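You operate a simulated robot arm through the tools that you are given. There is no shell and no other tool.

Carry out the task below with a simulated two-armed robot. There is one attempt and no reset: what you move stays moved.

JOB
Quieten the speakers for the neighbours: bass low, volume one click above off, music and game sliders at 1.
Fine: leave the speaker and mixer on.

Only the result counts: the job must be done as asked and must still hold three seconds after the hand-in. Knocking over, shifting, dropping, spilling or breaking anything else fails it.

ROBOT AND FRAMES
Two 7-joint arms with fingered hands on one trunk that stands fixed in place. Base frame: the origin is at the foot of the trunk, x ahead of it, y to its left, z up. Readings come in m, degrees, newtons and seconds.
The left shoulder is at [0.06, 0.126, 1.43], the right one opposite. With the tool pointing down near the work surface each hand reaches from about 0.1 to 0.58 m from the base axis, measured 20 degrees to its own side. Payload 2.5 kg a hand.
Tool frame (each hand has its own): the origin (TCP) lies between the finger pads and is the grasp point; the fingertips stand 0.03 m ahead of it; z points along the fingers, y is the line along which they close. The gripper opens to 0.104 m. The gripper's body begins 0.035 m behind the TCP. The gripper is a hand of 5 fingers: y runs from the thumb to the fingers, the wrist lies at [-0.015, -0.104, -0.178] in the tool frame.
Orientation is told as [roll, pitch, yaw] about the base's x, y, z axes, in that order, counted from this pose: with the fingers straight down and the wrist toward the robot, the tool's x, y and z point along [0, 1, 0], [1, 0, 0] and [0, 0, -1] of the base frame.

CONTROLS
- The arms move only by the tool jog_arm. It takes "left_series", "right_series" or both (then of equal length, played together; a hand with none holds still); each is a list of rows, each a list of 6 numbers: the shift along the base's x, y, z in units of 50 mm (1.0 is 50 mm), then the turn, a rotation vector about the base's x, y, z in units of 4 degrees (1.0 is 4 degrees). In form: [[dx, dy, dz, rx, ry, rz], ...]. A call has 1 to 20 rows; each row shifts and turns the commanded pose from where the row before left it. A call with a number of a shift or a turn outside -1 to 1 is refused whole. Each row takes 0.2 s and may step no farther than 0.05 m and 8.6 degrees from the row before; otherwise, the whole call is refused. A pose out of reach is approached as far as the arm can. The call stops where the force on the tool passes 40 N (or 10 N more than at its start, if that is more) or the arm is blocked; 0.2 s more then pass. In this call time passes only in rows, and 0.2 s behind the last. The reply holds the time, the measured pose of the TCP, the force on the tool along the base axes, the opening and the grip force, in the units named above and with some noise, with the torque about the TCP (base axes, N m) and any sound that the robot's microphone picked up.
- Cameras (640 x 400 px; columns grow to the right, rows downward): "scene" is now at [0.1187, -0.0277, 1.6297]; the picture's right is [-0.34, -0.94, 0.00], its down [-0.62, 0.22, -0.75] and it looks along [0.71, -0.26, -0.66] (base axes); focal length 332 px, centre (320, 200). "left" rides on the left gripper at [-0.08, -0.078, -0.141] in its tool frame; the picture's right is [-0.78, -0.30, 0.56], its down [0.53, -0.78, 0.33] and it looks along [0.33, 0.56, 0.76] (tool axes); focal length 247 px, centre (320, 200). "right" rides on the right gripper at [0.08, -0.078, -0.141] in its tool frame; the picture's right is [-0.78, 0.30, -0.56], its down [-0.53, -0.78, 0.33] and it looks along [-0.33, 0.56, 0.76] (tool axes); focal length 247 px, centre (320, 200). There is no depth. A picture from a camera that has moved, and an enlarged one, comes with that camera's place and axes in the base frame and with its lens.
- snapshot(camera): a new picture of that camera. It takes no simulated time.
- raise_lower(by): slides the trunk up (or, below 0, down) by that many m; the arms and the scene camera ride with it, the base frame stays. It gives what a move gives, with no picture.
- move_fingers(index, middle, ring, little, thumb_bend, thumb_turn, hand): sets how far each is bent, from 0 (flat) to 1 (curled in); at 0.3 the hand is open as for a grip, at 0.7 the pads meet at the TCP. One left out holds its place. A second passes; each finger stops where it meets its share of the squeeze, and holds until it gets a number again. It is the only way to open and close the hand. It gives what a move gives, with no picture; readings hold the bend of each and the force on index, middle, ring, little, thumb and palm. thumb_turn goes from beside the hand (0) to across from the fingers (1), as for a grip.
- head_to(pan, tilt): turns the head with the scene camera to pan (to the left, within 86 degrees either way) and tilt (down, from -29 to 69), counted from straight ahead of the robot. It gives what a move gives.
- close_up(camera, box): a new picture of the part [left, top, right, bottom] of that camera's present view, enlarged. It takes no simulated time.
- close_job(): hands the job in; it is judged then, once.

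Places have to be worked out from the pictures, the camera data and where the tool is seen. Open the grippers and draw the arms clear of the work before you hand the job in, unless the task says otherwise.

The tools are called after "Emit:" as a command line: name --argument value ..., lists and objects as JSON in quotes. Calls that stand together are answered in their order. jog_arm: Moves the arms, as the interface text tells. Its arguments: {"type":"object","properties":{"left_series":{"type":"array","items":{"type":"array","items":{"type":"number"}}},"right_series":{"type":"array","items":{"type":"array","items":{"type":"number"}}}},"required":[]} The other tools are called the same way: raise_lower (by) slides the trunk up or down; move_fingers (index, middle, ring, little, thumb_bend, thumb_turn, hand) moves the fingers one by one; head_to (pan, tilt) turns the head that bears the scene camera; snapshot (camera) takes a picture; close_up (camera, box) takes an enlarged picture of a part of a camera's view; close_job () hands the job in.

At the start:

```text
t: 0.0
left_eef_pos: [0.4395, 0.0656, 1.3444]
left_ee_rot: [0.0, 0.1, 0.0]
left_contact_force: [-1.0, -0.4, 0.7]
left_wrist_torque: [0.03, -0.01, -0.01]
left_finger_gap: 0.1035
left_gripper_force: 0.1
left_shape: jaw
left_bend: [0.3, 0.3, 0.3, 0.3, 0.3, 0.98]
left_finger forces: [0.1, 0.1, 0.0, 0.0, 0.1, 0.0]
right_eef_pos: [0.376, -0.2516, 1.4124]
right_ee_rot: [0.0, 0.0, 0.0]
right_contact_force: [0.8, 1.2, 0.1]
right_wrist_torque: [0.01, -0.03, -0.02]
right_finger_gap: 0.1036
right_gripper_force: 0.1
right_shape: jaw
right_bend: [0.3, 0.3, 0.3, 0.3, 0.3, 0.98]
right_finger forces: [0.0, 0.1, 0.0, 0.0, 0.1, 0.0]
trunk travel left (down, up): [-0.825, 0.115]
head pan, tilt: [-20.0, 41.1]
```

scene: 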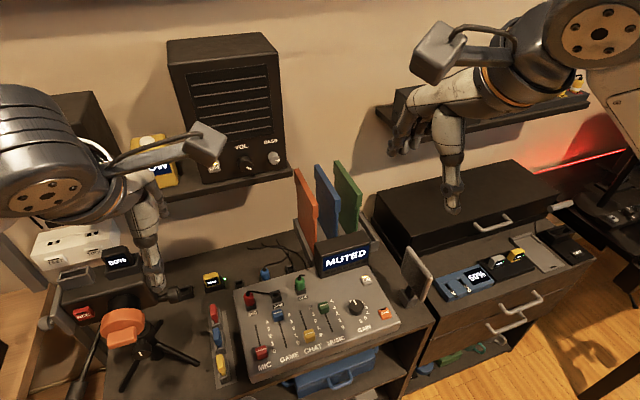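
right: 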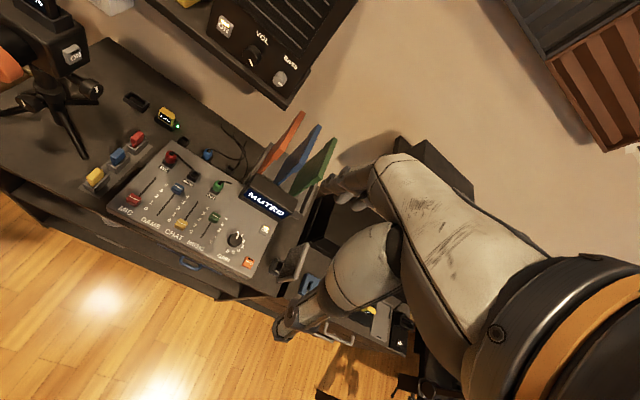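
left: 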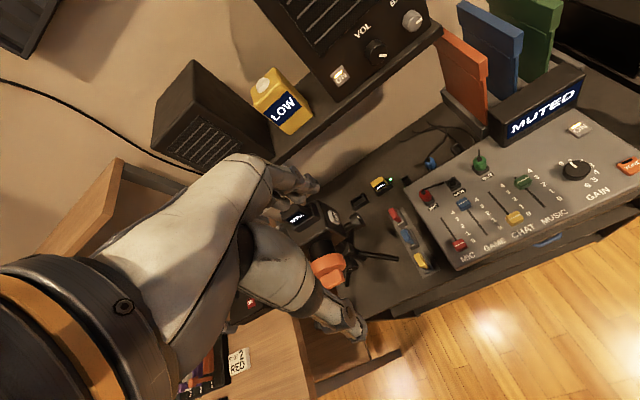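

The pictures show a speaker with VOL and BASS knobs on a shelf and a mixer with MIC, GAME, CHAT and MUSIC sliders below it. I'll enlarge both to read their settings.

Emit:
close_up --camera "scene" --box '[160, 100, 320, 200]'

Emit:
close_up --camera "scene" --box '[220, 260, 412, 380]'

Emit:
close_up --camera "left" --box '[416, 120, 640, 260]'

Emit:
close_up --camera "left" --box '[300, 0, 460, 100]'

Emit:
close_up --camera "right" --box '[100, 140, 292, 280]'

Emit:
close_up --camera "right" --box '[190, 0, 350, 100]'

```text
4.00 times, centred on (240, 150) of scene
camera zoom: at [0.1187, -0.0277, 1.6297], right [-0.34, -0.94, 0.0], down [-0.62, 0.22, -0.75], along [0.71, -0.26, -0.66], focal length 1326 px, centre (640, 400)
```

zoom: 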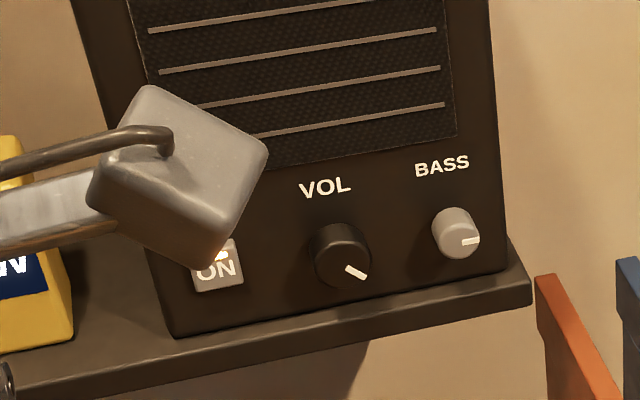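

```text
3.33 times, centred on (316, 320) of scene
camera zoom: at [0.1187, -0.0277, 1.6297], right [-0.34, -0.94, 0.0], down [-0.62, 0.22, -0.75], along [0.71, -0.26, -0.66], focal length 1105 px, centre (333, -200)
```

zoom: 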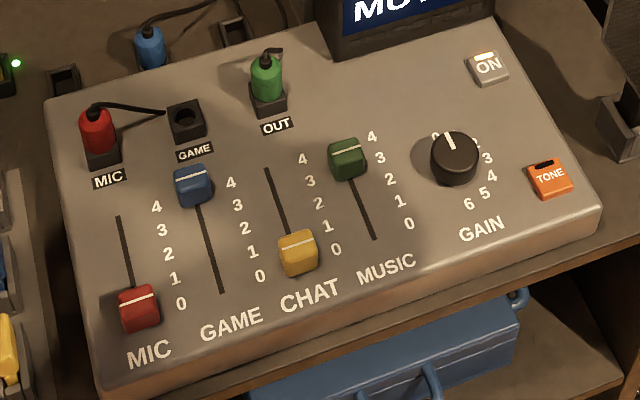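

```text
2.86 times, centred on (528, 190) of left
camera zoom: at [0.3622, -0.0148, 1.4866], right [-0.3, -0.78, -0.56], down [-0.78, 0.53, -0.33], along [0.55, 0.33, -0.76], focal length 706 px, centre (-274, 229)
```

zoom: 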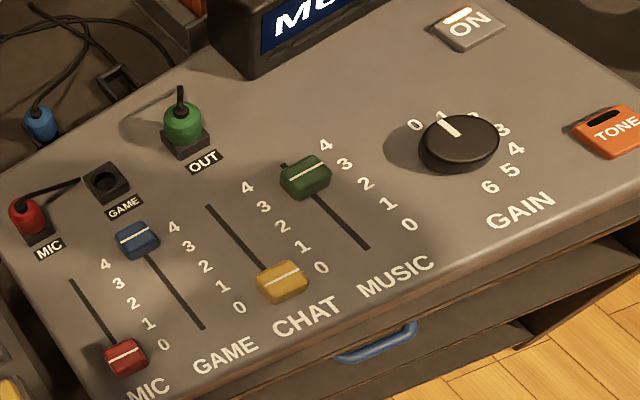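

```text
4.00 times, centred on (380, 50) of left
camera zoom: at [0.3622, -0.0148, 1.4866], right [-0.3, -0.78, -0.56], down [-0.78, 0.53, -0.33], along [0.55, 0.33, -0.76], focal length 988 px, centre (80, 800)
```

zoom: 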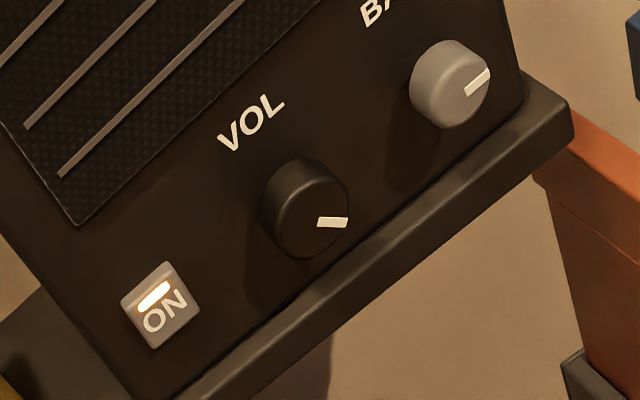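

```text
2.86 times, centred on (196, 210) of right
camera zoom: at [0.2991, -0.1724, 1.5521], right [0.3, -0.78, 0.56], down [-0.78, -0.53, -0.33], along [0.56, -0.33, -0.76], focal length 706 px, centre (674, 171)
```

zoom: 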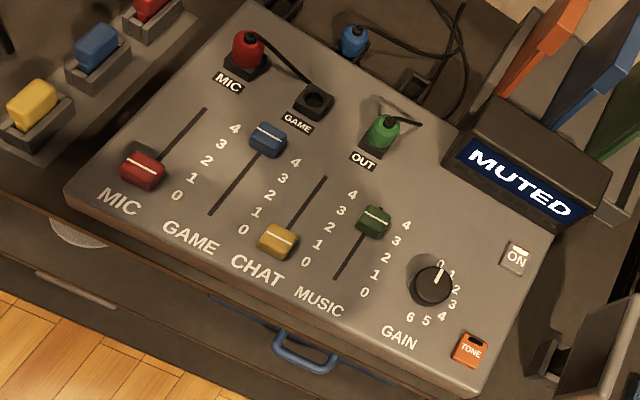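

```text
4.00 times, centred on (270, 50) of right
camera zoom: at [0.2991, -0.1724, 1.5521], right [0.3, -0.78, 0.56], down [-0.78, -0.53, -0.33], along [0.56, -0.33, -0.76], focal length 988 px, centre (520, 800)
```

zoom: 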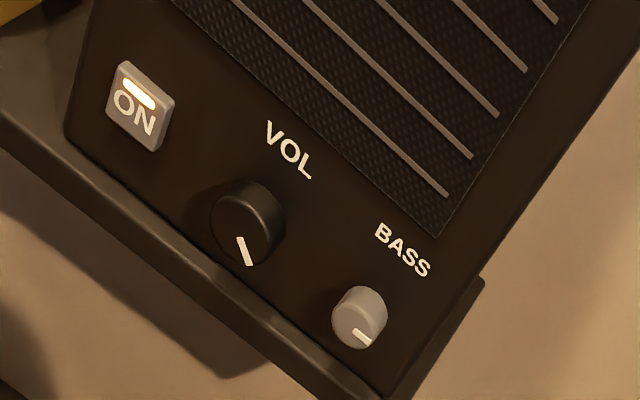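

The VOL knob works out to about [0.745, -0.079, 1.207], BASS to [0.746, -0.144, 1.206], the GAME cap to [0.569, -0.081, 0.870] and the MUSIC cap to [0.550, -0.196, 0.866]. Next I'll look closely at the right hand to learn the finger layout.

Emit:
close_up --camera "right" --box '[240, 100, 560, 400]'

Emit:
close_up --camera "scene" --box '[360, 0, 640, 220]'

```text
1.33 times, centred on (400, 250) of right
camera zoom: at [0.2991, -0.1724, 1.5521], right [0.3, -0.78, 0.56], down [-0.78, -0.53, -0.33], along [0.56, -0.33, -0.76], focal length 329 px, centre (213, 133)
```

zoom: 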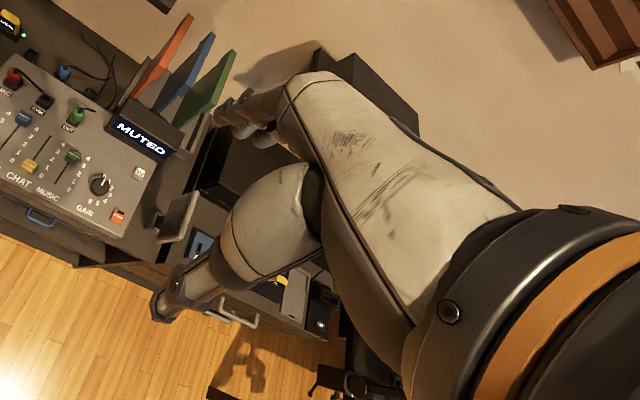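

```text
1.82 times, centred on (500, 110) of scene
camera zoom: at [0.1187, -0.0277, 1.6297], right [-0.34, -0.94, 0.0], down [-0.62, 0.22, -0.75], along [0.71, -0.26, -0.66], focal length 603 px, centre (-7, 364)
```

zoom: 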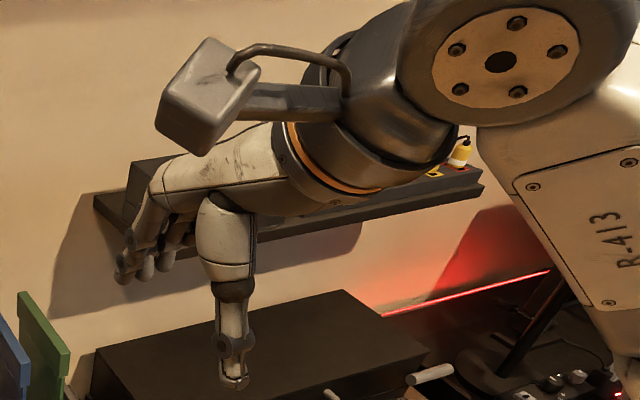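

The hand is human-like, with the thumb hanging below and the fingers curved. I'll curl the right middle, ring and little fingers to leave an index–thumb pinch, and see how that looks.

Emit:
move_fingers --hand "right" --middle 1 --ring 1 --little 1

Emit:
close_up --camera "scene" --box '[360, 0, 640, 220]'

Emit:
close_up --camera "right" --box '[240, 100, 560, 400]'

Emit:
snapshot --camera "left"

```text
t: 1.0
left_eef_pos: [0.4393, 0.0639, 1.3431]
left_ee_rot: [0.0, 0.2, 0.1]
left_contact_force: [-0.8, -0.3, 0.3]
left_wrist_torque: [0.0, 0.0, -0.01]
left_finger_gap: 0.1036
left_gripper_force: 0.1
left_shape: jaw
left_bend: [0.3, 0.3, 0.3, 0.3, 0.3, 0.98]
left_finger forces: [0.0, 0.0, 0.0, 0.0, 0.1, 0.0]
right_eef_pos: [0.3761, -0.2522, 1.4123]
right_ee_rot: [-0.1, -0.1, 0.0]
right_contact_force: [-0.8, 0.4, 0.1]
right_wrist_torque: [-0.01, -0.01, 0.0]
right_finger_gap: 0.1031
right_gripper_force: 0.2
right_shape: fingers
right_bend: [0.3, 1.0, 1.0, 1.0, 0.3, 0.98]
right_finger forces: [0.0, 0.0, 0.1, 0.0, 0.0, 0.1]
trunk travel left (down, up): [-0.825, 0.115]
head pan, tilt: [-20.0, 41.1]
```

```text
1.82 times, centred on (500, 110) of scene
camera zoom: at [0.1187, -0.0277, 1.6297], right [-0.34, -0.94, 0.0], down [-0.62, 0.22, -0.75], along [0.71, -0.26, -0.66], focal length 603 px, centre (-7, 364)
```

zoom: 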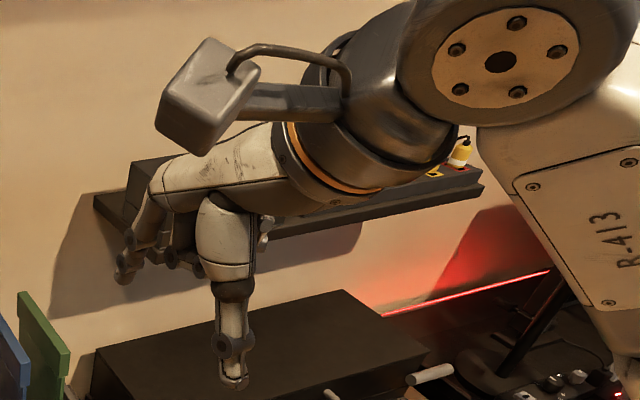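

```text
1.33 times, centred on (400, 250) of right
camera zoom: at [0.2991, -0.1724, 1.552], right [0.3, -0.78, 0.56], down [-0.78, -0.54, -0.33], along [0.56, -0.33, -0.76], focal length 329 px, centre (213, 133)
```

zoom: 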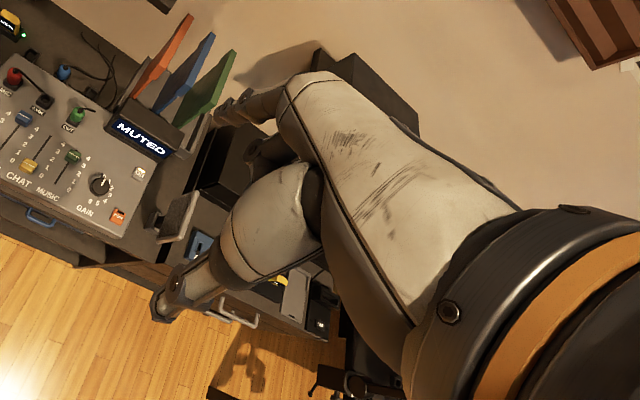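

```text
taken
camera left: at [0.3622, -0.0148, 1.4866], right [-0.3, -0.78, -0.56], down [-0.78, 0.53, -0.33], along [0.55, 0.33, -0.76], focal length 247 px, centre (320, 200)
```

left: 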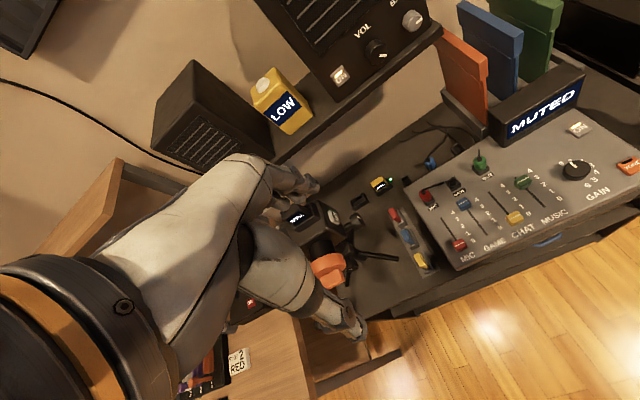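

Curling works, and the thumb tip sits near tool x≈0. I'll try middle and ring opposing the thumb, half closed, with index and little curled away.

Emit:
move_fingers --hand "right" --index 1 --little 1 --middle 0.55 --ring 0.55 --thumb_bend 0.55

Emit:
close_up --camera "scene" --box '[360, 60, 520, 220]'

Emit:
close_up --camera "right" --box '[240, 120, 440, 320]'

Emit:
snapshot --camera "left"

```text
t: 2.0
left_eef_pos: [0.4393, 0.0647, 1.3429]
left_ee_rot: [0.0, 0.2, 0.0]
left_contact_force: [0.1, 0.7, 0.4]
left_wrist_torque: [-0.02, 0.05, 0.0]
left_finger_gap: 0.1036
left_gripper_force: 0.0
left_shape: jaw
left_bend: [0.3, 0.3, 0.3, 0.3, 0.3, 0.98]
left_finger forces: [0.0, 0.1, 0.1, 0.0, 0.1, 0.0]
right_eef_pos: [0.3767, -0.2509, 1.412]
right_ee_rot: [0.0, 0.0, 0.0]
right_contact_force: [0.6, -0.6, -0.1]
right_wrist_torque: [0.0, 0.0, -0.03]
right_finger_gap: 0.0532
right_gripper_force: 0.0
right_shape: fingers
right_bend: [1.0, 0.55, 0.55, 1.0, 0.55, 0.98]
right_finger forces: [0.1, 0.1, 0.1, 0.0, 0.1, 0.0]
trunk travel left (down, up): [-0.825, 0.115]
head pan, tilt: [-20.0, 41.1]
```

```text
2.50 times, centred on (440, 140) of scene
camera zoom: at [0.1187, -0.0277, 1.6297], right [-0.34, -0.94, 0.0], down [-0.62, 0.22, -0.75], along [0.71, -0.26, -0.66], focal length 829 px, centre (20, 350)
```

zoom: 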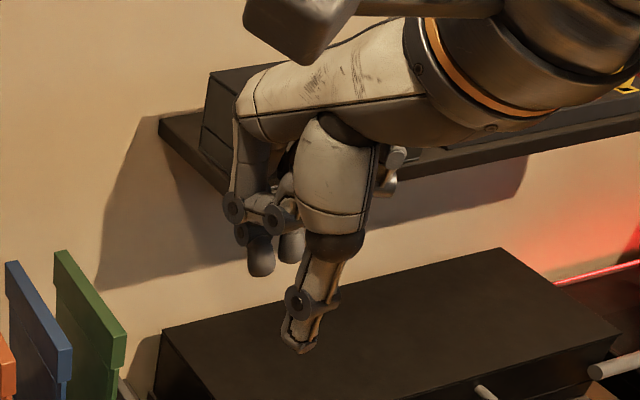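

```text
2.00 times, centred on (340, 220) of right
camera zoom: at [0.2991, -0.1724, 1.552], right [0.3, -0.78, 0.56], down [-0.78, -0.54, -0.33], along [0.56, -0.33, -0.76], focal length 494 px, centre (280, 160)
```

zoom: 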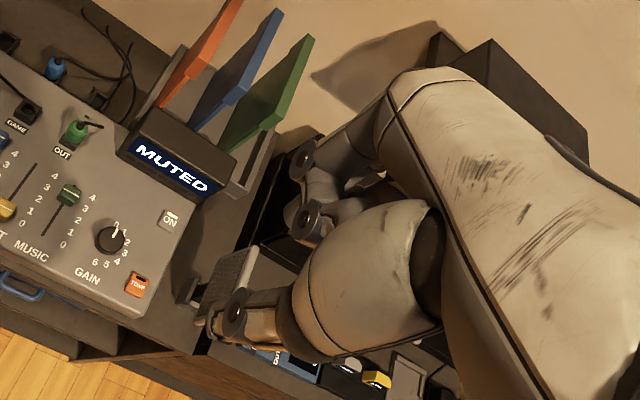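

```text
taken
camera left: at [0.3622, -0.0148, 1.4866], right [-0.3, -0.78, -0.56], down [-0.78, 0.53, -0.33], along [0.55, 0.33, -0.76], focal length 247 px, centre (320, 200)
```

left: 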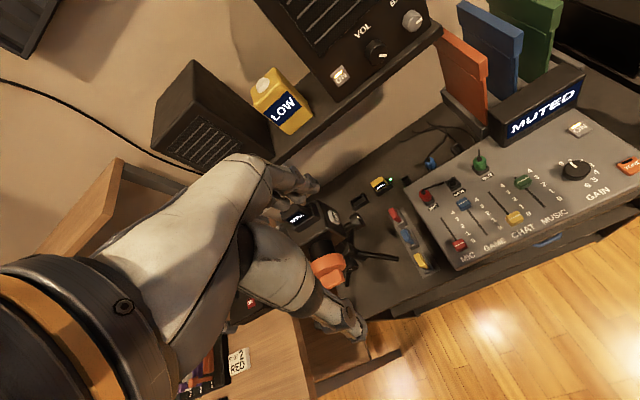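

Middle and ring oppose the thumb, and the thumb tip hangs lowest, so it makes a good slider hook. Before I lower the trunk I'll look around for obstacles near the left and right arms.

Emit:
head_to --pan 35 --tilt 50

Emit:
snapshot --camera "scene"

Emit:
head_to --pan -60 --tilt 50

Emit:
snapshot --camera "scene"

```text
t: 3.2
left_eef_pos: [0.4398, 0.064, 1.3437]
left_ee_rot: [0.0, 0.2, 0.0]
left_contact_force: [0.2, -0.2, 0.6]
left_wrist_torque: [-0.01, -0.01, 0.01]
left_finger_gap: 0.1037
left_gripper_force: 0.1
left_shape: jaw
left_bend: [0.3, 0.3, 0.3, 0.3, 0.3, 0.98]
left_finger forces: [0.0, 0.1, 0.0, 0.0, 0.0, 0.0]
right_eef_pos: [0.3771, -0.2517, 1.4123]
right_ee_rot: [0.0, 0.0, 0.1]
right_contact_force: [0.6, 0.4, 0.5]
right_wrist_torque: [0.0, -0.01, 0.01]
right_finger_gap: 0.053
right_gripper_force: 0.1
right_shape: fingers
right_bend: [1.0, 0.55, 0.55, 1.0, 0.55, 0.98]
right_finger forces: [0.0, 0.0, 0.0, 0.0, 0.0, 0.0]
trunk travel left (down, up): [-0.825, 0.115]
head pan, tilt: [35.0, 50.0]
```

```text
taken
camera scene: at [0.1026, 0.0452, 1.6171], right [0.57, -0.82, 0.0], down [-0.63, -0.44, -0.64], along [0.53, 0.37, -0.77], focal length 332 px, centre (320, 200)
```

scene: 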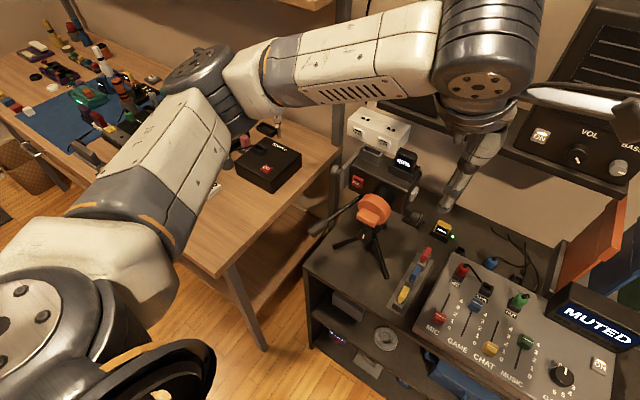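

```text
t: 5.0
left_eef_pos: [0.4397, 0.064, 1.3435]
left_ee_rot: [0.0, 0.1, 0.0]
left_contact_force: [0.3, 0.0, 0.3]
left_wrist_torque: [-0.01, 0.02, 0.0]
left_finger_gap: 0.1036
left_gripper_force: 0.1
left_shape: jaw
left_bend: [0.3, 0.3, 0.3, 0.3, 0.3, 0.98]
left_finger forces: [0.0, 0.0, 0.0, 0.0, 0.0, 0.1]
right_eef_pos: [0.3764, -0.2512, 1.4126]
right_ee_rot: [-0.1, -0.1, -0.1]
right_contact_force: [0.1, 0.6, 0.6]
right_wrist_torque: [0.03, -0.02, 0.01]
right_finger_gap: 0.0531
right_gripper_force: 0.0
right_shape: fingers
right_bend: [1.0, 0.55, 0.55, 1.0, 0.55, 0.98]
right_finger forces: [0.1, 0.0, 0.1, 0.0, 0.1, 0.1]
trunk travel left (down, up): [-0.825, 0.115]
head pan, tilt: [-60.0, 50.0]
```

```text
taken
camera scene: at [0.0781, -0.0656, 1.6171], right [-0.87, -0.5, 0.0], down [-0.38, 0.66, -0.64], along [0.32, -0.56, -0.77], focal length 332 px, centre (320, 200)
```

scene: 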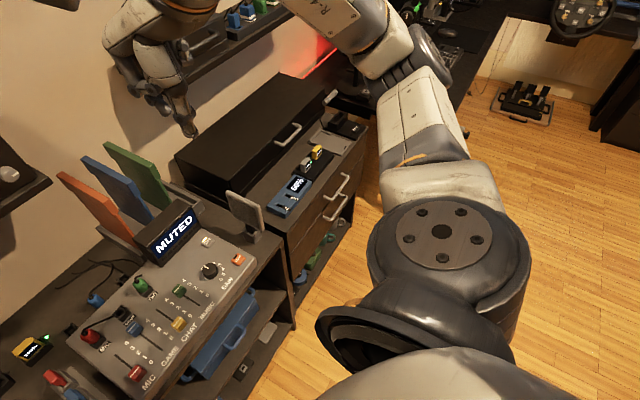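

Elbows are high and clear. I'll pull the left hand back and up, away from the tall microphone at about [0.51, 0.19, 1.09], and point the head at the work again.

Emit:
jog_arm --left_series '[[-0.7, 0.2, 0.5, 0, 0, 0], [-0.7, 0.2, 0.5, 0, 0, 0], [-0.7, 0.2, 0.5, 0, 0, 0], [-0.7, 0, 0.3, 0, 0, 0]]'

Emit:
raise_lower --by -0.2

Emit:
head_to --pan -15 --tilt 40

Emit:
snapshot --camera "scene"

Emit:
snapshot --camera "left"

Emit:
snapshot --camera "right"

```text
t: 6.0
left_eef_pos: [0.2992, 0.093, 1.4349]
left_ee_rot: [0.0, 0.0, 0.2]
left_contact_force: [0.0, 0.1, 0.8]
left_wrist_torque: [0.04, 0.0, -0.02]
left_finger_gap: 0.1037
left_gripper_force: 0.0
left_shape: jaw
left_bend: [0.3, 0.3, 0.3, 0.3, 0.3, 0.98]
left_finger forces: [0.0, 0.0, 0.1, 0.0, 0.1, 0.1]
right_eef_pos: [0.3759, -0.2528, 1.4121]
right_ee_rot: [0.1, 0.1, -0.1]
right_contact_force: [-0.8, 0.9, 0.0]
right_wrist_torque: [0.01, -0.04, 0.0]
right_finger_gap: 0.0529
right_gripper_force: 0.0
right_shape: fingers
right_bend: [1.0, 0.55, 0.55, 1.0, 0.55, 0.98]
right_finger forces: [0.0, 0.0, 0.0, 0.0, 0.0, 0.0]
trunk travel left (down, up): [-0.825, 0.115]
head pan, tilt: [-60.0, 50.0]
```

```text
t: 8.1
left_eef_pos: [0.2997, 0.0941, 1.2345]
left_ee_rot: [0.0, 0.1, 0.0]
left_contact_force: [0.7, 0.2, -0.7]
left_wrist_torque: [-0.01, 0.0, 0.0]
left_finger_gap: 0.1041
left_gripper_force: 0.0
left_shape: jaw
left_bend: [0.3, 0.3, 0.3, 0.3, 0.3, 0.98]
left_finger forces: [0.0, 0.1, 0.1, 0.1, 0.0, 0.1]
right_eef_pos: [0.3769, -0.2511, 1.211]
right_ee_rot: [-0.1, 0.0, 0.0]
right_contact_force: [-0.4, -0.4, 0.6]
right_wrist_torque: [-0.03, 0.01, -0.01]
right_finger_gap: 0.053
right_gripper_force: 0.0
right_shape: fingers
right_bend: [1.0, 0.55, 0.55, 1.0, 0.55, 0.98]
right_finger forces: [0.0, 0.0, 0.0, 0.0, 0.0, 0.0]
trunk travel left (down, up): [-0.625, 0.315]
head pan, tilt: [-60.0, 50.0]
```

```text
t: 9.2
left_eef_pos: [0.3013, 0.0946, 1.2386]
left_ee_rot: [-0.8, 0.2, 0.7]
left_contact_force: [0.7, 0.1, 0.5]
left_wrist_torque: [0.02, 0.0, 0.03]
left_finger_gap: 0.1038
left_gripper_force: 0.1
left_shape: jaw
left_bend: [0.3, 0.3, 0.3, 0.3, 0.3, 0.98]
left_finger forces: [0.0, 0.0, 0.0, 0.1, 0.0, 0.1]
right_eef_pos: [0.3777, -0.2516, 1.2118]
right_ee_rot: [0.0, -0.1, 0.0]
right_contact_force: [0.2, -0.2, -0.3]
right_wrist_torque: [0.01, -0.02, -0.03]
right_finger_gap: 0.053
right_gripper_force: 0.0
right_shape: fingers
right_bend: [1.0, 0.55, 0.55, 1.0, 0.55, 0.98]
right_finger forces: [0.0, 0.0, 0.0, 0.0, 0.1, 0.0]
trunk travel left (down, up): [-0.625, 0.315]
head pan, tilt: [-15.0, 40.0]
```

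```text
taken
camera scene: at [0.1055, -0.0519, 1.4305], right [-0.63, -0.78, 0.0], down [-0.51, 0.41, -0.76], along [0.59, -0.48, -0.65], focal length 332 px, centre (320, 200)
```

scene: 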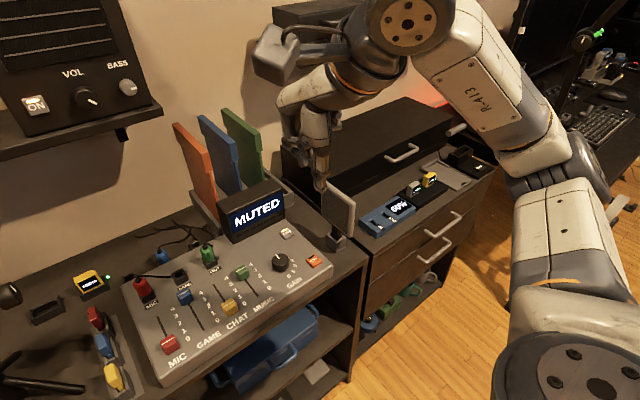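

```text
taken
camera left: at [0.2256, 0.0169, 1.3824], right [-0.29, -0.79, -0.55], down [-0.78, 0.52, -0.34], along [0.55, 0.33, -0.77], focal length 247 px, centre (320, 200)
```

left: 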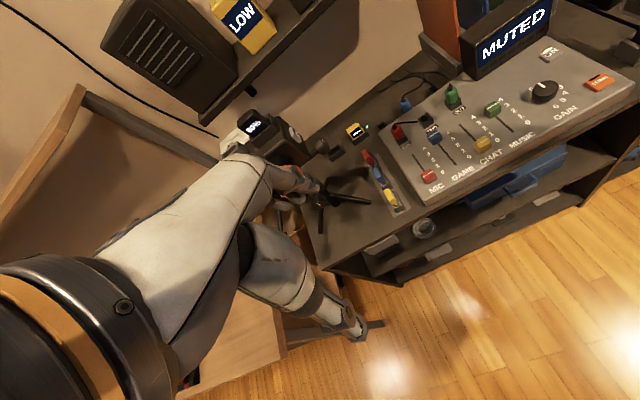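

```text
taken
camera right: at [0.2991, -0.1724, 1.3521], right [0.3, -0.78, 0.56], down [-0.78, -0.54, -0.33], along [0.56, -0.33, -0.76], focal length 247 px, centre (320, 200)
```

right: 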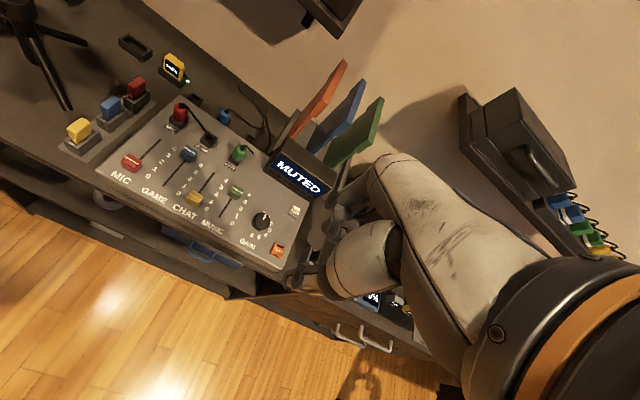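

The head seems stopped at about -39° instead of -15° and the left hand has been nudged, so its wrist is probably in the head's way. I'll shift the left hand sideways to its own side.

Emit:
jog_arm --left_series '[[0.2, 0.8, 0, 0, 0, 0], [0.2, 0.8, -0.2, 0, 0, 0], [0, 0.8, -0.2, 0, 0, 0], [0, 0.6, -0.2, 0, 0, 0]]'

Emit:
snapshot --camera "scene"

Emit:
snapshot --camera "left"

```text
t: 10.2
left_eef_pos: [0.3192, 0.2447, 1.207]
left_ee_rot: [0.0, 0.1, 0.0]
left_contact_force: [-0.6, 0.0, 0.3]
left_wrist_torque: [-0.02, -0.01, 0.01]
left_finger_gap: 0.1038
left_gripper_force: 0.1
left_shape: jaw
left_bend: [0.3, 0.3, 0.3, 0.3, 0.3, 0.98]
left_finger forces: [0.0, 0.1, 0.0, 0.0, 0.1, 0.1]
right_eef_pos: [0.3766, -0.2513, 1.2127]
right_ee_rot: [-0.1, 0.0, 0.1]
right_contact_force: [-0.5, -1.6, -0.3]
right_wrist_torque: [0.03, -0.03, 0.01]
right_finger_gap: 0.0527
right_gripper_force: 0.1
right_shape: fingers
right_bend: [1.0, 0.55, 0.55, 1.0, 0.55, 0.98]
right_finger forces: [0.0, 0.0, 0.0, 0.0, 0.0, 0.0]
trunk travel left (down, up): [-0.625, 0.315]
head pan, tilt: [-15.0, 40.0]
```

```text
taken
camera scene: at [0.1213, -0.0208, 1.4314], right [-0.26, -0.97, 0.0], down [-0.62, 0.17, -0.77], along [0.74, -0.2, -0.64], focal length 332 px, centre (320, 200)
```

scene: 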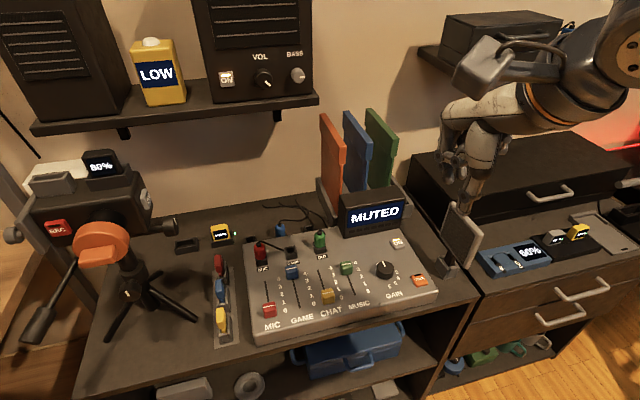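

```text
taken
camera left: at [0.2412, 0.1653, 1.3489], right [-0.3, -0.78, -0.56], down [-0.78, 0.54, -0.33], along [0.56, 0.33, -0.76], focal length 247 px, centre (320, 200)
```

left: 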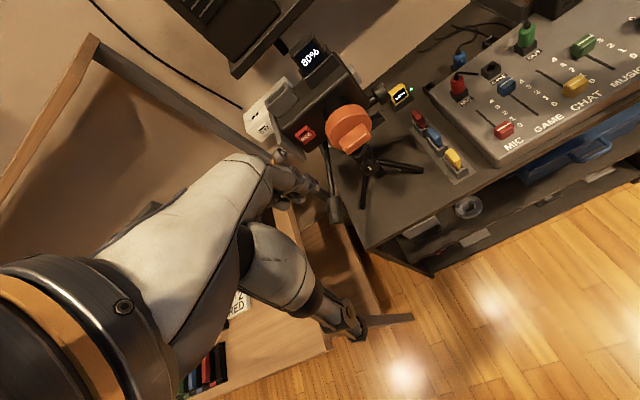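

The scene view is clear now, and the tall object on the left is a camcorder on a tripod. I'll enlarge the mixer and the speaker controls to refine their positions.

Emit:
close_up --camera "scene" --box '[240, 220, 448, 350]'

Emit:
close_up --camera "scene" --box '[200, 40, 328, 120]'

Emit:
close_up --camera "right" --box '[100, 80, 292, 240]'

```text
3.08 times, centred on (344, 285) of scene
camera zoom: at [0.1213, -0.0208, 1.4314], right [-0.26, -0.97, 0.0], down [-0.62, 0.17, -0.77], along [0.74, -0.2, -0.64], focal length 1020 px, centre (246, -62)
```

zoom: 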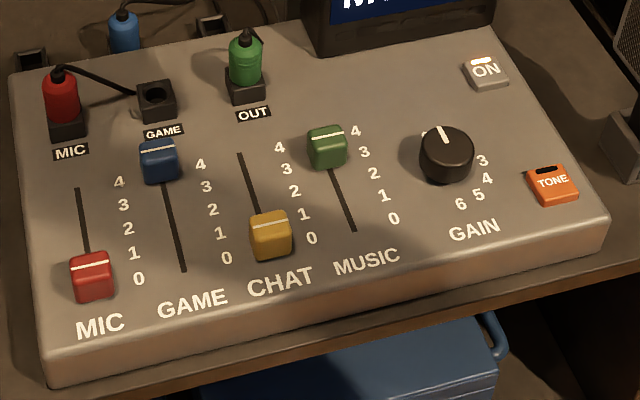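

```text
5.00 times, centred on (264, 80) of scene
camera zoom: at [0.1213, -0.0208, 1.4314], right [-0.26, -0.97, 0.0], down [-0.62, 0.17, -0.77], along [0.74, -0.2, -0.64], focal length 1658 px, centre (600, 800)
```

zoom: 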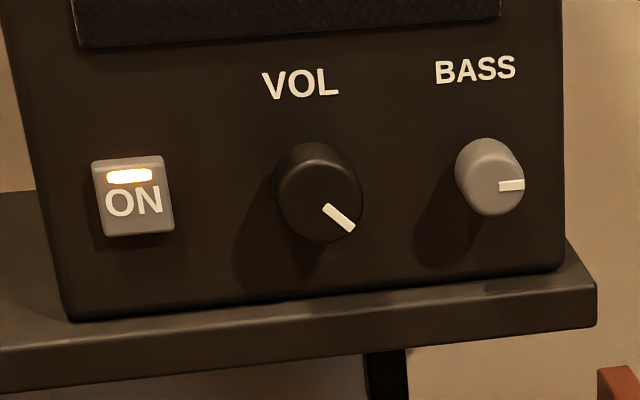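

```text
2.50 times, centred on (196, 160) of right
camera zoom: at [0.2988, -0.1723, 1.3522], right [0.3, -0.78, 0.56], down [-0.78, -0.54, -0.33], along [0.56, -0.33, -0.76], focal length 617 px, centre (630, 300)
```

zoom: 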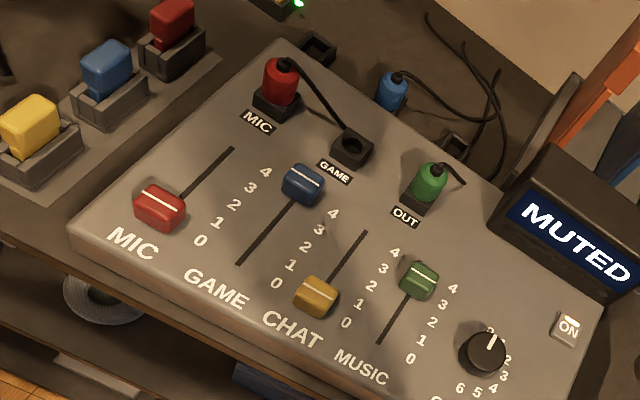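

The GAME cap is at 4 (x≈0.567) and MUSIC at 3 (x≈0.549). Going by the MIC cap at 0 (x≈0.494), setting 1 should be near x≈0.513. I'll curl all the right fingers, keep the thumb out as a hook, and move over the mixer at a safe height.

Emit:
move_fingers --hand "right" --middle 1 --ring 1 --thumb_bend 0.4

Emit:
jog_arm --right_series '[[0.634, 0.428, -0.457, 0, 0, 0], [0.634, 0.428, -0.457, 0, 0, 0], [0.634, 0.428, -0.457, 0, 0, 0], [0.634, 0.428, -0.457, 0, 0, 0], [0.634, 0.428, -0.457, 0, 0, 0], [0.634, 0.428, -0.457, 0, 0, 0], [0.634, 0.428, -0.457, 0, 0, 0], [0.634, 0.428, -0.457, 0, 0, 0]]'

Emit:
snapshot --camera "scene"

Emit:
snapshot --camera "right"

Emit:
snapshot --camera "left"

```text
t: 11.2
left_eef_pos: [0.3185, 0.2447, 1.2063]
left_ee_rot: [-0.1, 0.0, 0.0]
left_contact_force: [-0.2, 0.4, 0.5]
left_wrist_torque: [0.01, -0.02, 0.01]
left_finger_gap: 0.1038
left_gripper_force: 0.1
left_shape: jaw
left_bend: [0.3, 0.3, 0.3, 0.3, 0.3, 0.98]
left_finger forces: [0.0, 0.0, 0.0, 0.0, 0.0, 0.0]
right_eef_pos: [0.3774, -0.251, 1.212]
right_ee_rot: [0.0, 0.0, 0.1]
right_contact_force: [-0.3, 0.1, 0.3]
right_wrist_torque: [0.02, 0.0, -0.01]
right_finger_gap: 0.0607
right_gripper_force: 0.0
right_shape: fingers
right_bend: [1.0, 1.0, 1.0, 1.0, 0.4, 0.98]
right_finger forces: [0.0, 0.1, 0.0, 0.0, 0.1, 0.1]
trunk travel left (down, up): [-0.625, 0.315]
head pan, tilt: [-15.0, 40.0]
```

```text
t: 13.0
left_eef_pos: [0.3192, 0.2446, 1.2052]
left_ee_rot: [-0.1, 0.1, 0.1]
left_contact_force: [-0.4, 0.5, 0.0]
left_wrist_torque: [-0.05, 0.02, 0.0]
left_finger_gap: 0.1038
left_gripper_force: 0.1
left_shape: jaw
left_bend: [0.3, 0.3, 0.3, 0.3, 0.3, 0.98]
left_finger forces: [0.0, 0.1, 0.1, 0.0, 0.1, 0.0]
right_eef_pos: [0.6302, -0.0792, 1.0279]
right_ee_rot: [-0.1, -0.2, 0.1]
right_contact_force: [0.0, 0.1, 0.2]
right_wrist_torque: [0.02, 0.06, 0.0]
right_finger_gap: 0.0607
right_gripper_force: 0.0
right_shape: fingers
right_bend: [1.0, 1.0, 1.0, 1.0, 0.4, 0.98]
right_finger forces: [0.1, 0.1, 0.0, 0.1, 0.0, 0.0]
trunk travel left (down, up): [-0.625, 0.315]
head pan, tilt: [-15.0, 40.0]
```

```text
taken
camera scene: at [0.122, -0.0204, 1.4313], right [-0.26, -0.97, 0.0], down [-0.62, 0.17, -0.77], along [0.74, -0.2, -0.64], focal length 332 px, centre (320, 200)
```

scene: 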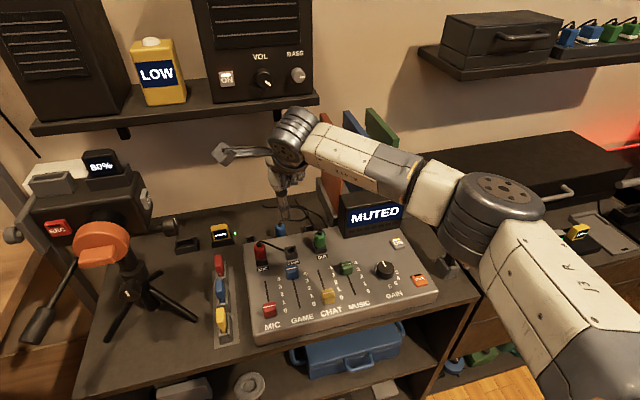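

```text
taken
camera right: at [0.5516, -0.0002, 1.1672], right [0.3, -0.78, 0.56], down [-0.78, -0.54, -0.33], along [0.56, -0.33, -0.76], focal length 247 px, centre (320, 200)
```

right: 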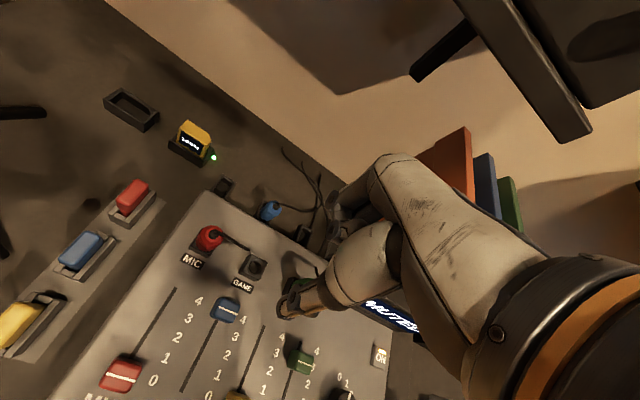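

```text
taken
camera left: at [0.2421, 0.1655, 1.349], right [-0.3, -0.78, -0.56], down [-0.78, 0.53, -0.33], along [0.55, 0.33, -0.76], focal length 247 px, centre (320, 200)
```

left: 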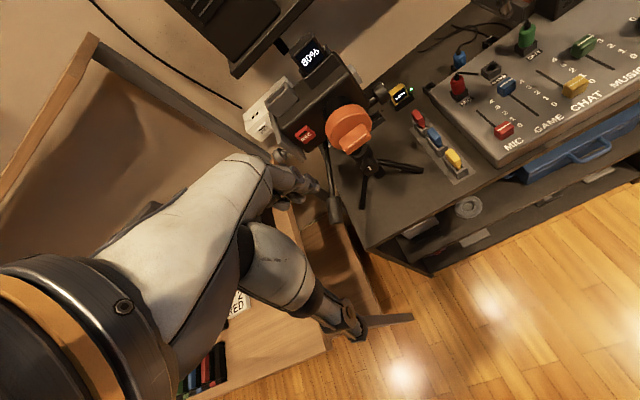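

The arm reaches well. I'll zoom in on the thumb tip in both views to fix where it is.

Emit:
close_up --camera "scene" --box '[240, 140, 368, 300]'

Emit:
close_up --camera "right" --box '[160, 180, 400, 390]'

```text
2.50 times, centred on (304, 220) of scene
camera zoom: at [0.122, -0.0204, 1.4313], right [-0.26, -0.97, 0.0], down [-0.62, 0.17, -0.77], along [0.74, -0.2, -0.64], focal length 829 px, centre (360, 150)
```

zoom: 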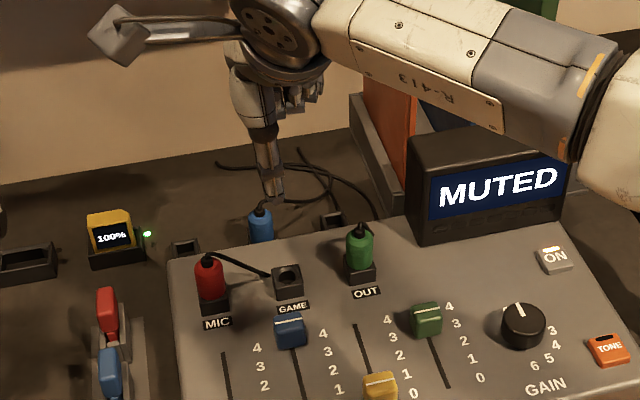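

```text
1.90 times, centred on (280, 285) of right
camera zoom: at [0.5516, -0.0002, 1.1672], right [0.3, -0.78, 0.56], down [-0.78, -0.54, -0.33], along [0.56, -0.33, -0.76], focal length 470 px, centre (396, 38)
```

zoom: 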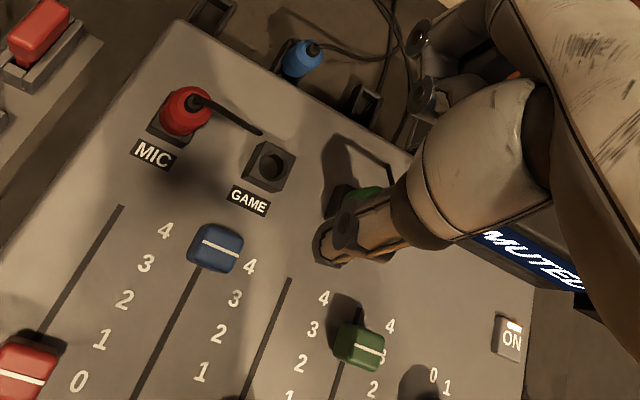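

The thumb tip is at about [0.579, -0.077, 1.002]. Rays from these closer views put the GAME cap top at [0.580, -0.079, 0.851], the panel at z≈0.827, and about 19.5 mm per step. I'll lower the thumb to just above the gap behind the GAME cap.

Emit:
jog_arm --right_series '[[0.134, -0.012, -0.64, 0, 0, 0], [0.134, -0.012, -0.64, 0, 0, 0], [0.134, -0.012, -0.64, 0, 0, 0], [0.134, -0.012, -0.64, 0, 0, 0]]'

Emit:
close_up --camera "scene" --box '[240, 180, 368, 280]'

Emit:
close_up --camera "right" --box '[160, 180, 400, 390]'

```text
t: 14.0
left_eef_pos: [0.318, 0.2448, 1.206]
left_ee_rot: [-0.1, 0.1, 0.0]
left_contact_force: [0.4, -0.1, -0.2]
left_wrist_torque: [0.01, -0.03, 0.0]
left_finger_gap: 0.1038
left_gripper_force: 0.1
left_shape: jaw
left_bend: [0.3, 0.3, 0.3, 0.3, 0.3, 0.98]
left_finger forces: [0.0, 0.0, 0.0, 0.0, 0.0, 0.0]
right_eef_pos: [0.657, -0.0824, 0.8993]
right_ee_rot: [0.0, 0.0, 0.0]
right_contact_force: [-0.2, -0.4, -0.4]
right_wrist_torque: [-0.02, -0.02, -0.02]
right_finger_gap: 0.0603
right_gripper_force: 0.1
right_shape: fingers
right_bend: [1.0, 1.0, 1.0, 1.0, 0.4, 0.98]
right_finger forces: [0.1, 0.1, 0.1, 0.0, 0.0, 0.1]
trunk travel left (down, up): [-0.625, 0.315]
head pan, tilt: [-15.0, 40.0]
```

```text
4.00 times, centred on (304, 230) of scene
camera zoom: at [0.1218, -0.0206, 1.4313], right [-0.26, -0.97, 0.0], down [-0.62, 0.17, -0.77], along [0.74, -0.2, -0.64], focal length 1326 px, centre (384, 80)
```

zoom: 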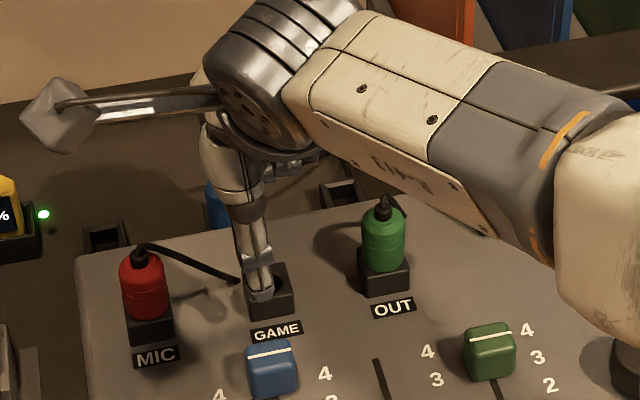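

```text
1.90 times, centred on (280, 285) of right
camera zoom: at [0.5791, -0.0041, 1.0396], right [0.3, -0.78, 0.56], down [-0.78, -0.54, -0.33], along [0.56, -0.33, -0.76], focal length 470 px, centre (396, 38)
```

zoom: 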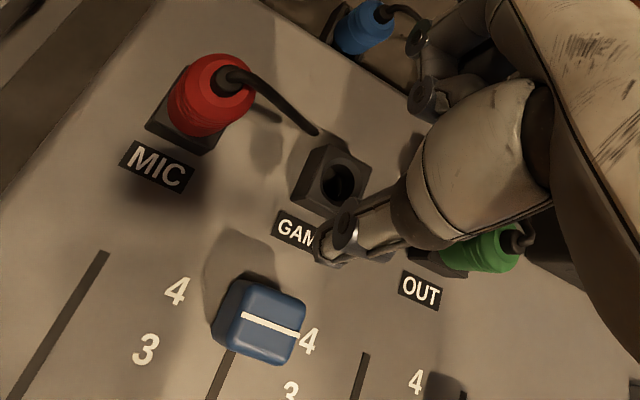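

The thumb tip is at about [0.607, -0.081, 0.873], in the gap between the GAME cap (rear face ≈0.592) and the socket. I'll lower it about 32 mm alongside the cap, watching the force.

Emit:
jog_arm --right_series '[[0, 0, -0.16, 0, 0, 0], [0, 0, -0.16, 0, 0, 0], [0, 0, -0.16, 0, 0, 0], [0, 0, -0.16, 0, 0, 0]]'

Emit:
close_up --camera "scene" --box '[240, 180, 368, 280]'

Emit:
close_up --camera "right" --box '[160, 180, 400, 390]'

```text
t: 15.0
left_eef_pos: [0.3177, 0.2439, 1.2051]
left_ee_rot: [0.0, 0.1, 0.0]
left_contact_force: [-0.8, 0.1, 0.1]
left_wrist_torque: [0.01, -0.01, 0.0]
left_finger_gap: 0.1037
left_gripper_force: 0.0
left_shape: jaw
left_bend: [0.3, 0.3, 0.3, 0.3, 0.3, 0.98]
left_finger forces: [0.0, 0.0, 0.1, 0.0, 0.1, 0.1]
right_eef_pos: [0.653, -0.0837, 0.8663]
right_ee_rot: [0.0, 0.0, 0.0]
right_contact_force: [0.8, 0.1, -1.0]
right_wrist_torque: [-0.02, -0.01, 0.01]
right_finger_gap: 0.0603
right_gripper_force: 0.0
right_shape: fingers
right_bend: [1.0, 1.0, 1.0, 1.0, 0.4, 0.98]
right_finger forces: [0.1, 0.0, 0.1, 0.1, 0.0, 0.1]
right hand out of reach, approached as far as the arm can: row 4
trunk travel left (down, up): [-0.625, 0.315]
head pan, tilt: [-15.0, 40.0]
```

```text
4.00 times, centred on (304, 230) of scene
camera zoom: at [0.1217, -0.021, 1.4313], right [-0.26, -0.97, 0.0], down [-0.62, 0.17, -0.77], along [0.74, -0.2, -0.64], focal length 1326 px, centre (384, 80)
```

zoom: 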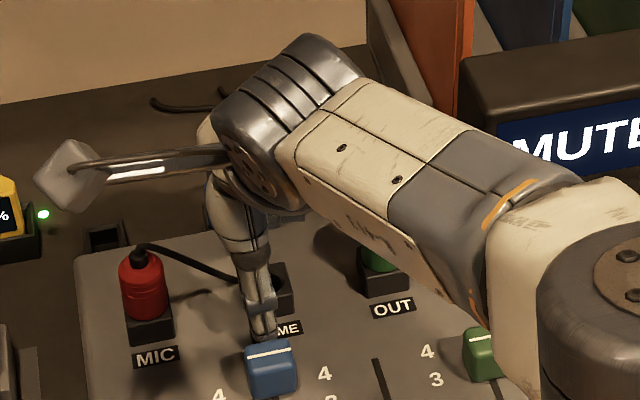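

```text
1.90 times, centred on (280, 285) of right
camera zoom: at [0.576, -0.0043, 1.0065], right [0.3, -0.78, 0.56], down [-0.78, -0.53, -0.33], along [0.56, -0.33, -0.76], focal length 470 px, centre (396, 38)
```

zoom: 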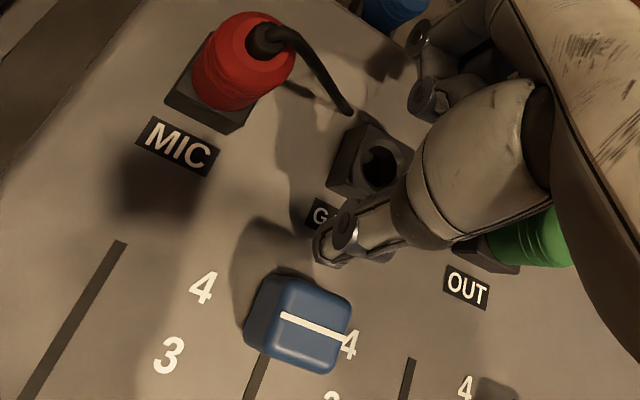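

The arm is at its reach limit, but the tip is about 15 mm below the cap top and is free of force. I'll pull slowly toward the robot for 42 mm, then check.

Emit:
jog_arm --right_series '[[-0.14, 0.03, 0, 0, 0, 0], [-0.14, 0.03, 0, 0, 0, 0], [-0.14, 0, 0, 0, 0, 0], [-0.14, 0, 0, 0, 0, 0], [-0.14, 0, 0, 0, 0, 0], [-0.14, 0, 0, 0, 0, 0]]'

Emit:
close_up --camera "scene" --box '[240, 200, 368, 300]'

Emit:
close_up --camera "right" --box '[160, 180, 400, 390]'

```text
t: 16.4
left_eef_pos: [0.3186, 0.2441, 1.2044]
left_ee_rot: [0.0, 0.1, -0.1]
left_contact_force: [0.2, 0.4, 0.2]
left_wrist_torque: [0.0, 0.04, 0.0]
left_finger_gap: 0.1038
left_gripper_force: 0.1
left_shape: jaw
left_bend: [0.3, 0.3, 0.3, 0.3, 0.3, 0.98]
left_finger forces: [0.1, 0.0, 0.0, 0.0, 0.0, 0.0]
right_eef_pos: [0.6097, -0.0811, 0.8664]
right_ee_rot: [0.0, -0.1, 0.0]
right_contact_force: [0.9, -0.4, 0.3]
right_wrist_torque: [-0.02, -0.02, -0.01]
right_finger_gap: 0.0602
right_gripper_force: 0.1
right_shape: fingers
right_bend: [1.0, 1.0, 1.0, 1.0, 0.4, 0.98]
right_finger forces: [0.0, 0.0, 0.0, 0.0, 0.0, 0.0]
trunk travel left (down, up): [-0.625, 0.315]
head pan, tilt: [-15.0, 40.0]
```

```text
4.00 times, centred on (304, 250) of scene
camera zoom: at [0.1216, -0.0209, 1.4313], right [-0.26, -0.97, 0.0], down [-0.62, 0.17, -0.77], along [0.74, -0.2, -0.64], focal length 1326 px, centre (384, 0)
```

zoom: 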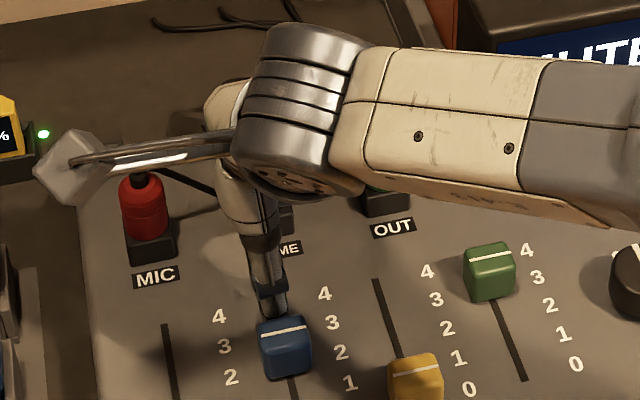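

```text
1.90 times, centred on (280, 285) of right
camera zoom: at [0.5323, -0.0014, 1.0065], right [0.3, -0.78, 0.56], down [-0.78, -0.53, -0.33], along [0.56, -0.33, -0.76], focal length 470 px, centre (396, 38)
```

zoom: 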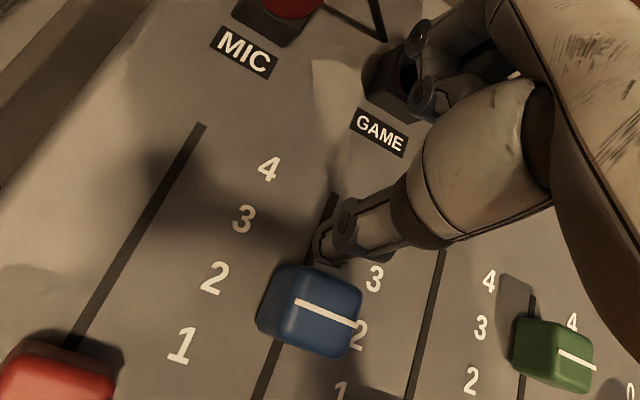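

The GAME cap has followed from 4 to about 2 (x≈0.541), with contact behind it. One more step of 19.5 mm should put it at 1.

Emit:
jog_arm --right_series '[[-0.13, 0, 0, 0, 0, 0], [-0.13, 0, 0, 0, 0, 0], [-0.13, 0, 0, 0, 0, 0]]'

Emit:
close_up --camera "scene" --box '[240, 220, 368, 320]'

Emit:
close_up --camera "right" --box '[160, 180, 400, 390]'

```text
t: 17.2
left_eef_pos: [0.3176, 0.244, 1.2051]
left_ee_rot: [0.0, 0.0, 0.0]
left_contact_force: [0.3, -0.1, -0.4]
left_wrist_torque: [0.0, -0.01, -0.02]
left_finger_gap: 0.104
left_gripper_force: 0.1
left_shape: jaw
left_bend: [0.3, 0.3, 0.3, 0.3, 0.3, 0.98]
left_finger forces: [0.0, 0.0, 0.1, 0.0, 0.1, 0.0]
right_eef_pos: [0.5907, -0.0805, 0.868]
right_ee_rot: [0.0, 0.2, -0.1]
right_contact_force: [-0.6, 0.3, -0.9]
right_wrist_torque: [0.05, 0.04, -0.01]
right_finger_gap: 0.0608
right_gripper_force: 0.1
right_shape: fingers
right_bend: [1.0, 1.0, 1.0, 1.0, 0.4, 0.98]
right_finger forces: [0.1, 0.0, 0.0, 0.0, 0.1, 0.0]
trunk travel left (down, up): [-0.625, 0.315]
head pan, tilt: [-15.0, 40.0]
```

```text
4.00 times, centred on (304, 270) of scene
camera zoom: at [0.1215, -0.0209, 1.4313], right [-0.26, -0.97, 0.0], down [-0.62, 0.17, -0.77], along [0.74, -0.2, -0.64], focal length 1326 px, centre (384, -80)
```

zoom: 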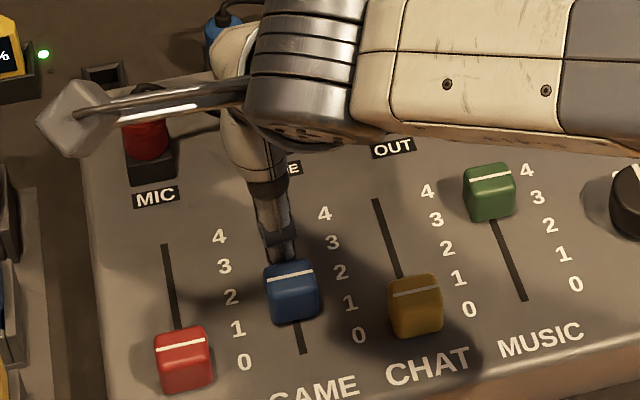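

```text
1.90 times, centred on (280, 285) of right
camera zoom: at [0.5136, -0.0015, 1.0074], right [0.3, -0.78, 0.56], down [-0.78, -0.54, -0.33], along [0.56, -0.33, -0.76], focal length 470 px, centre (396, 38)
```

zoom: 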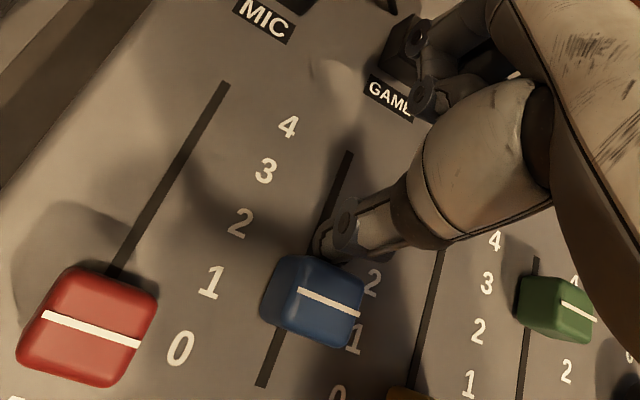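

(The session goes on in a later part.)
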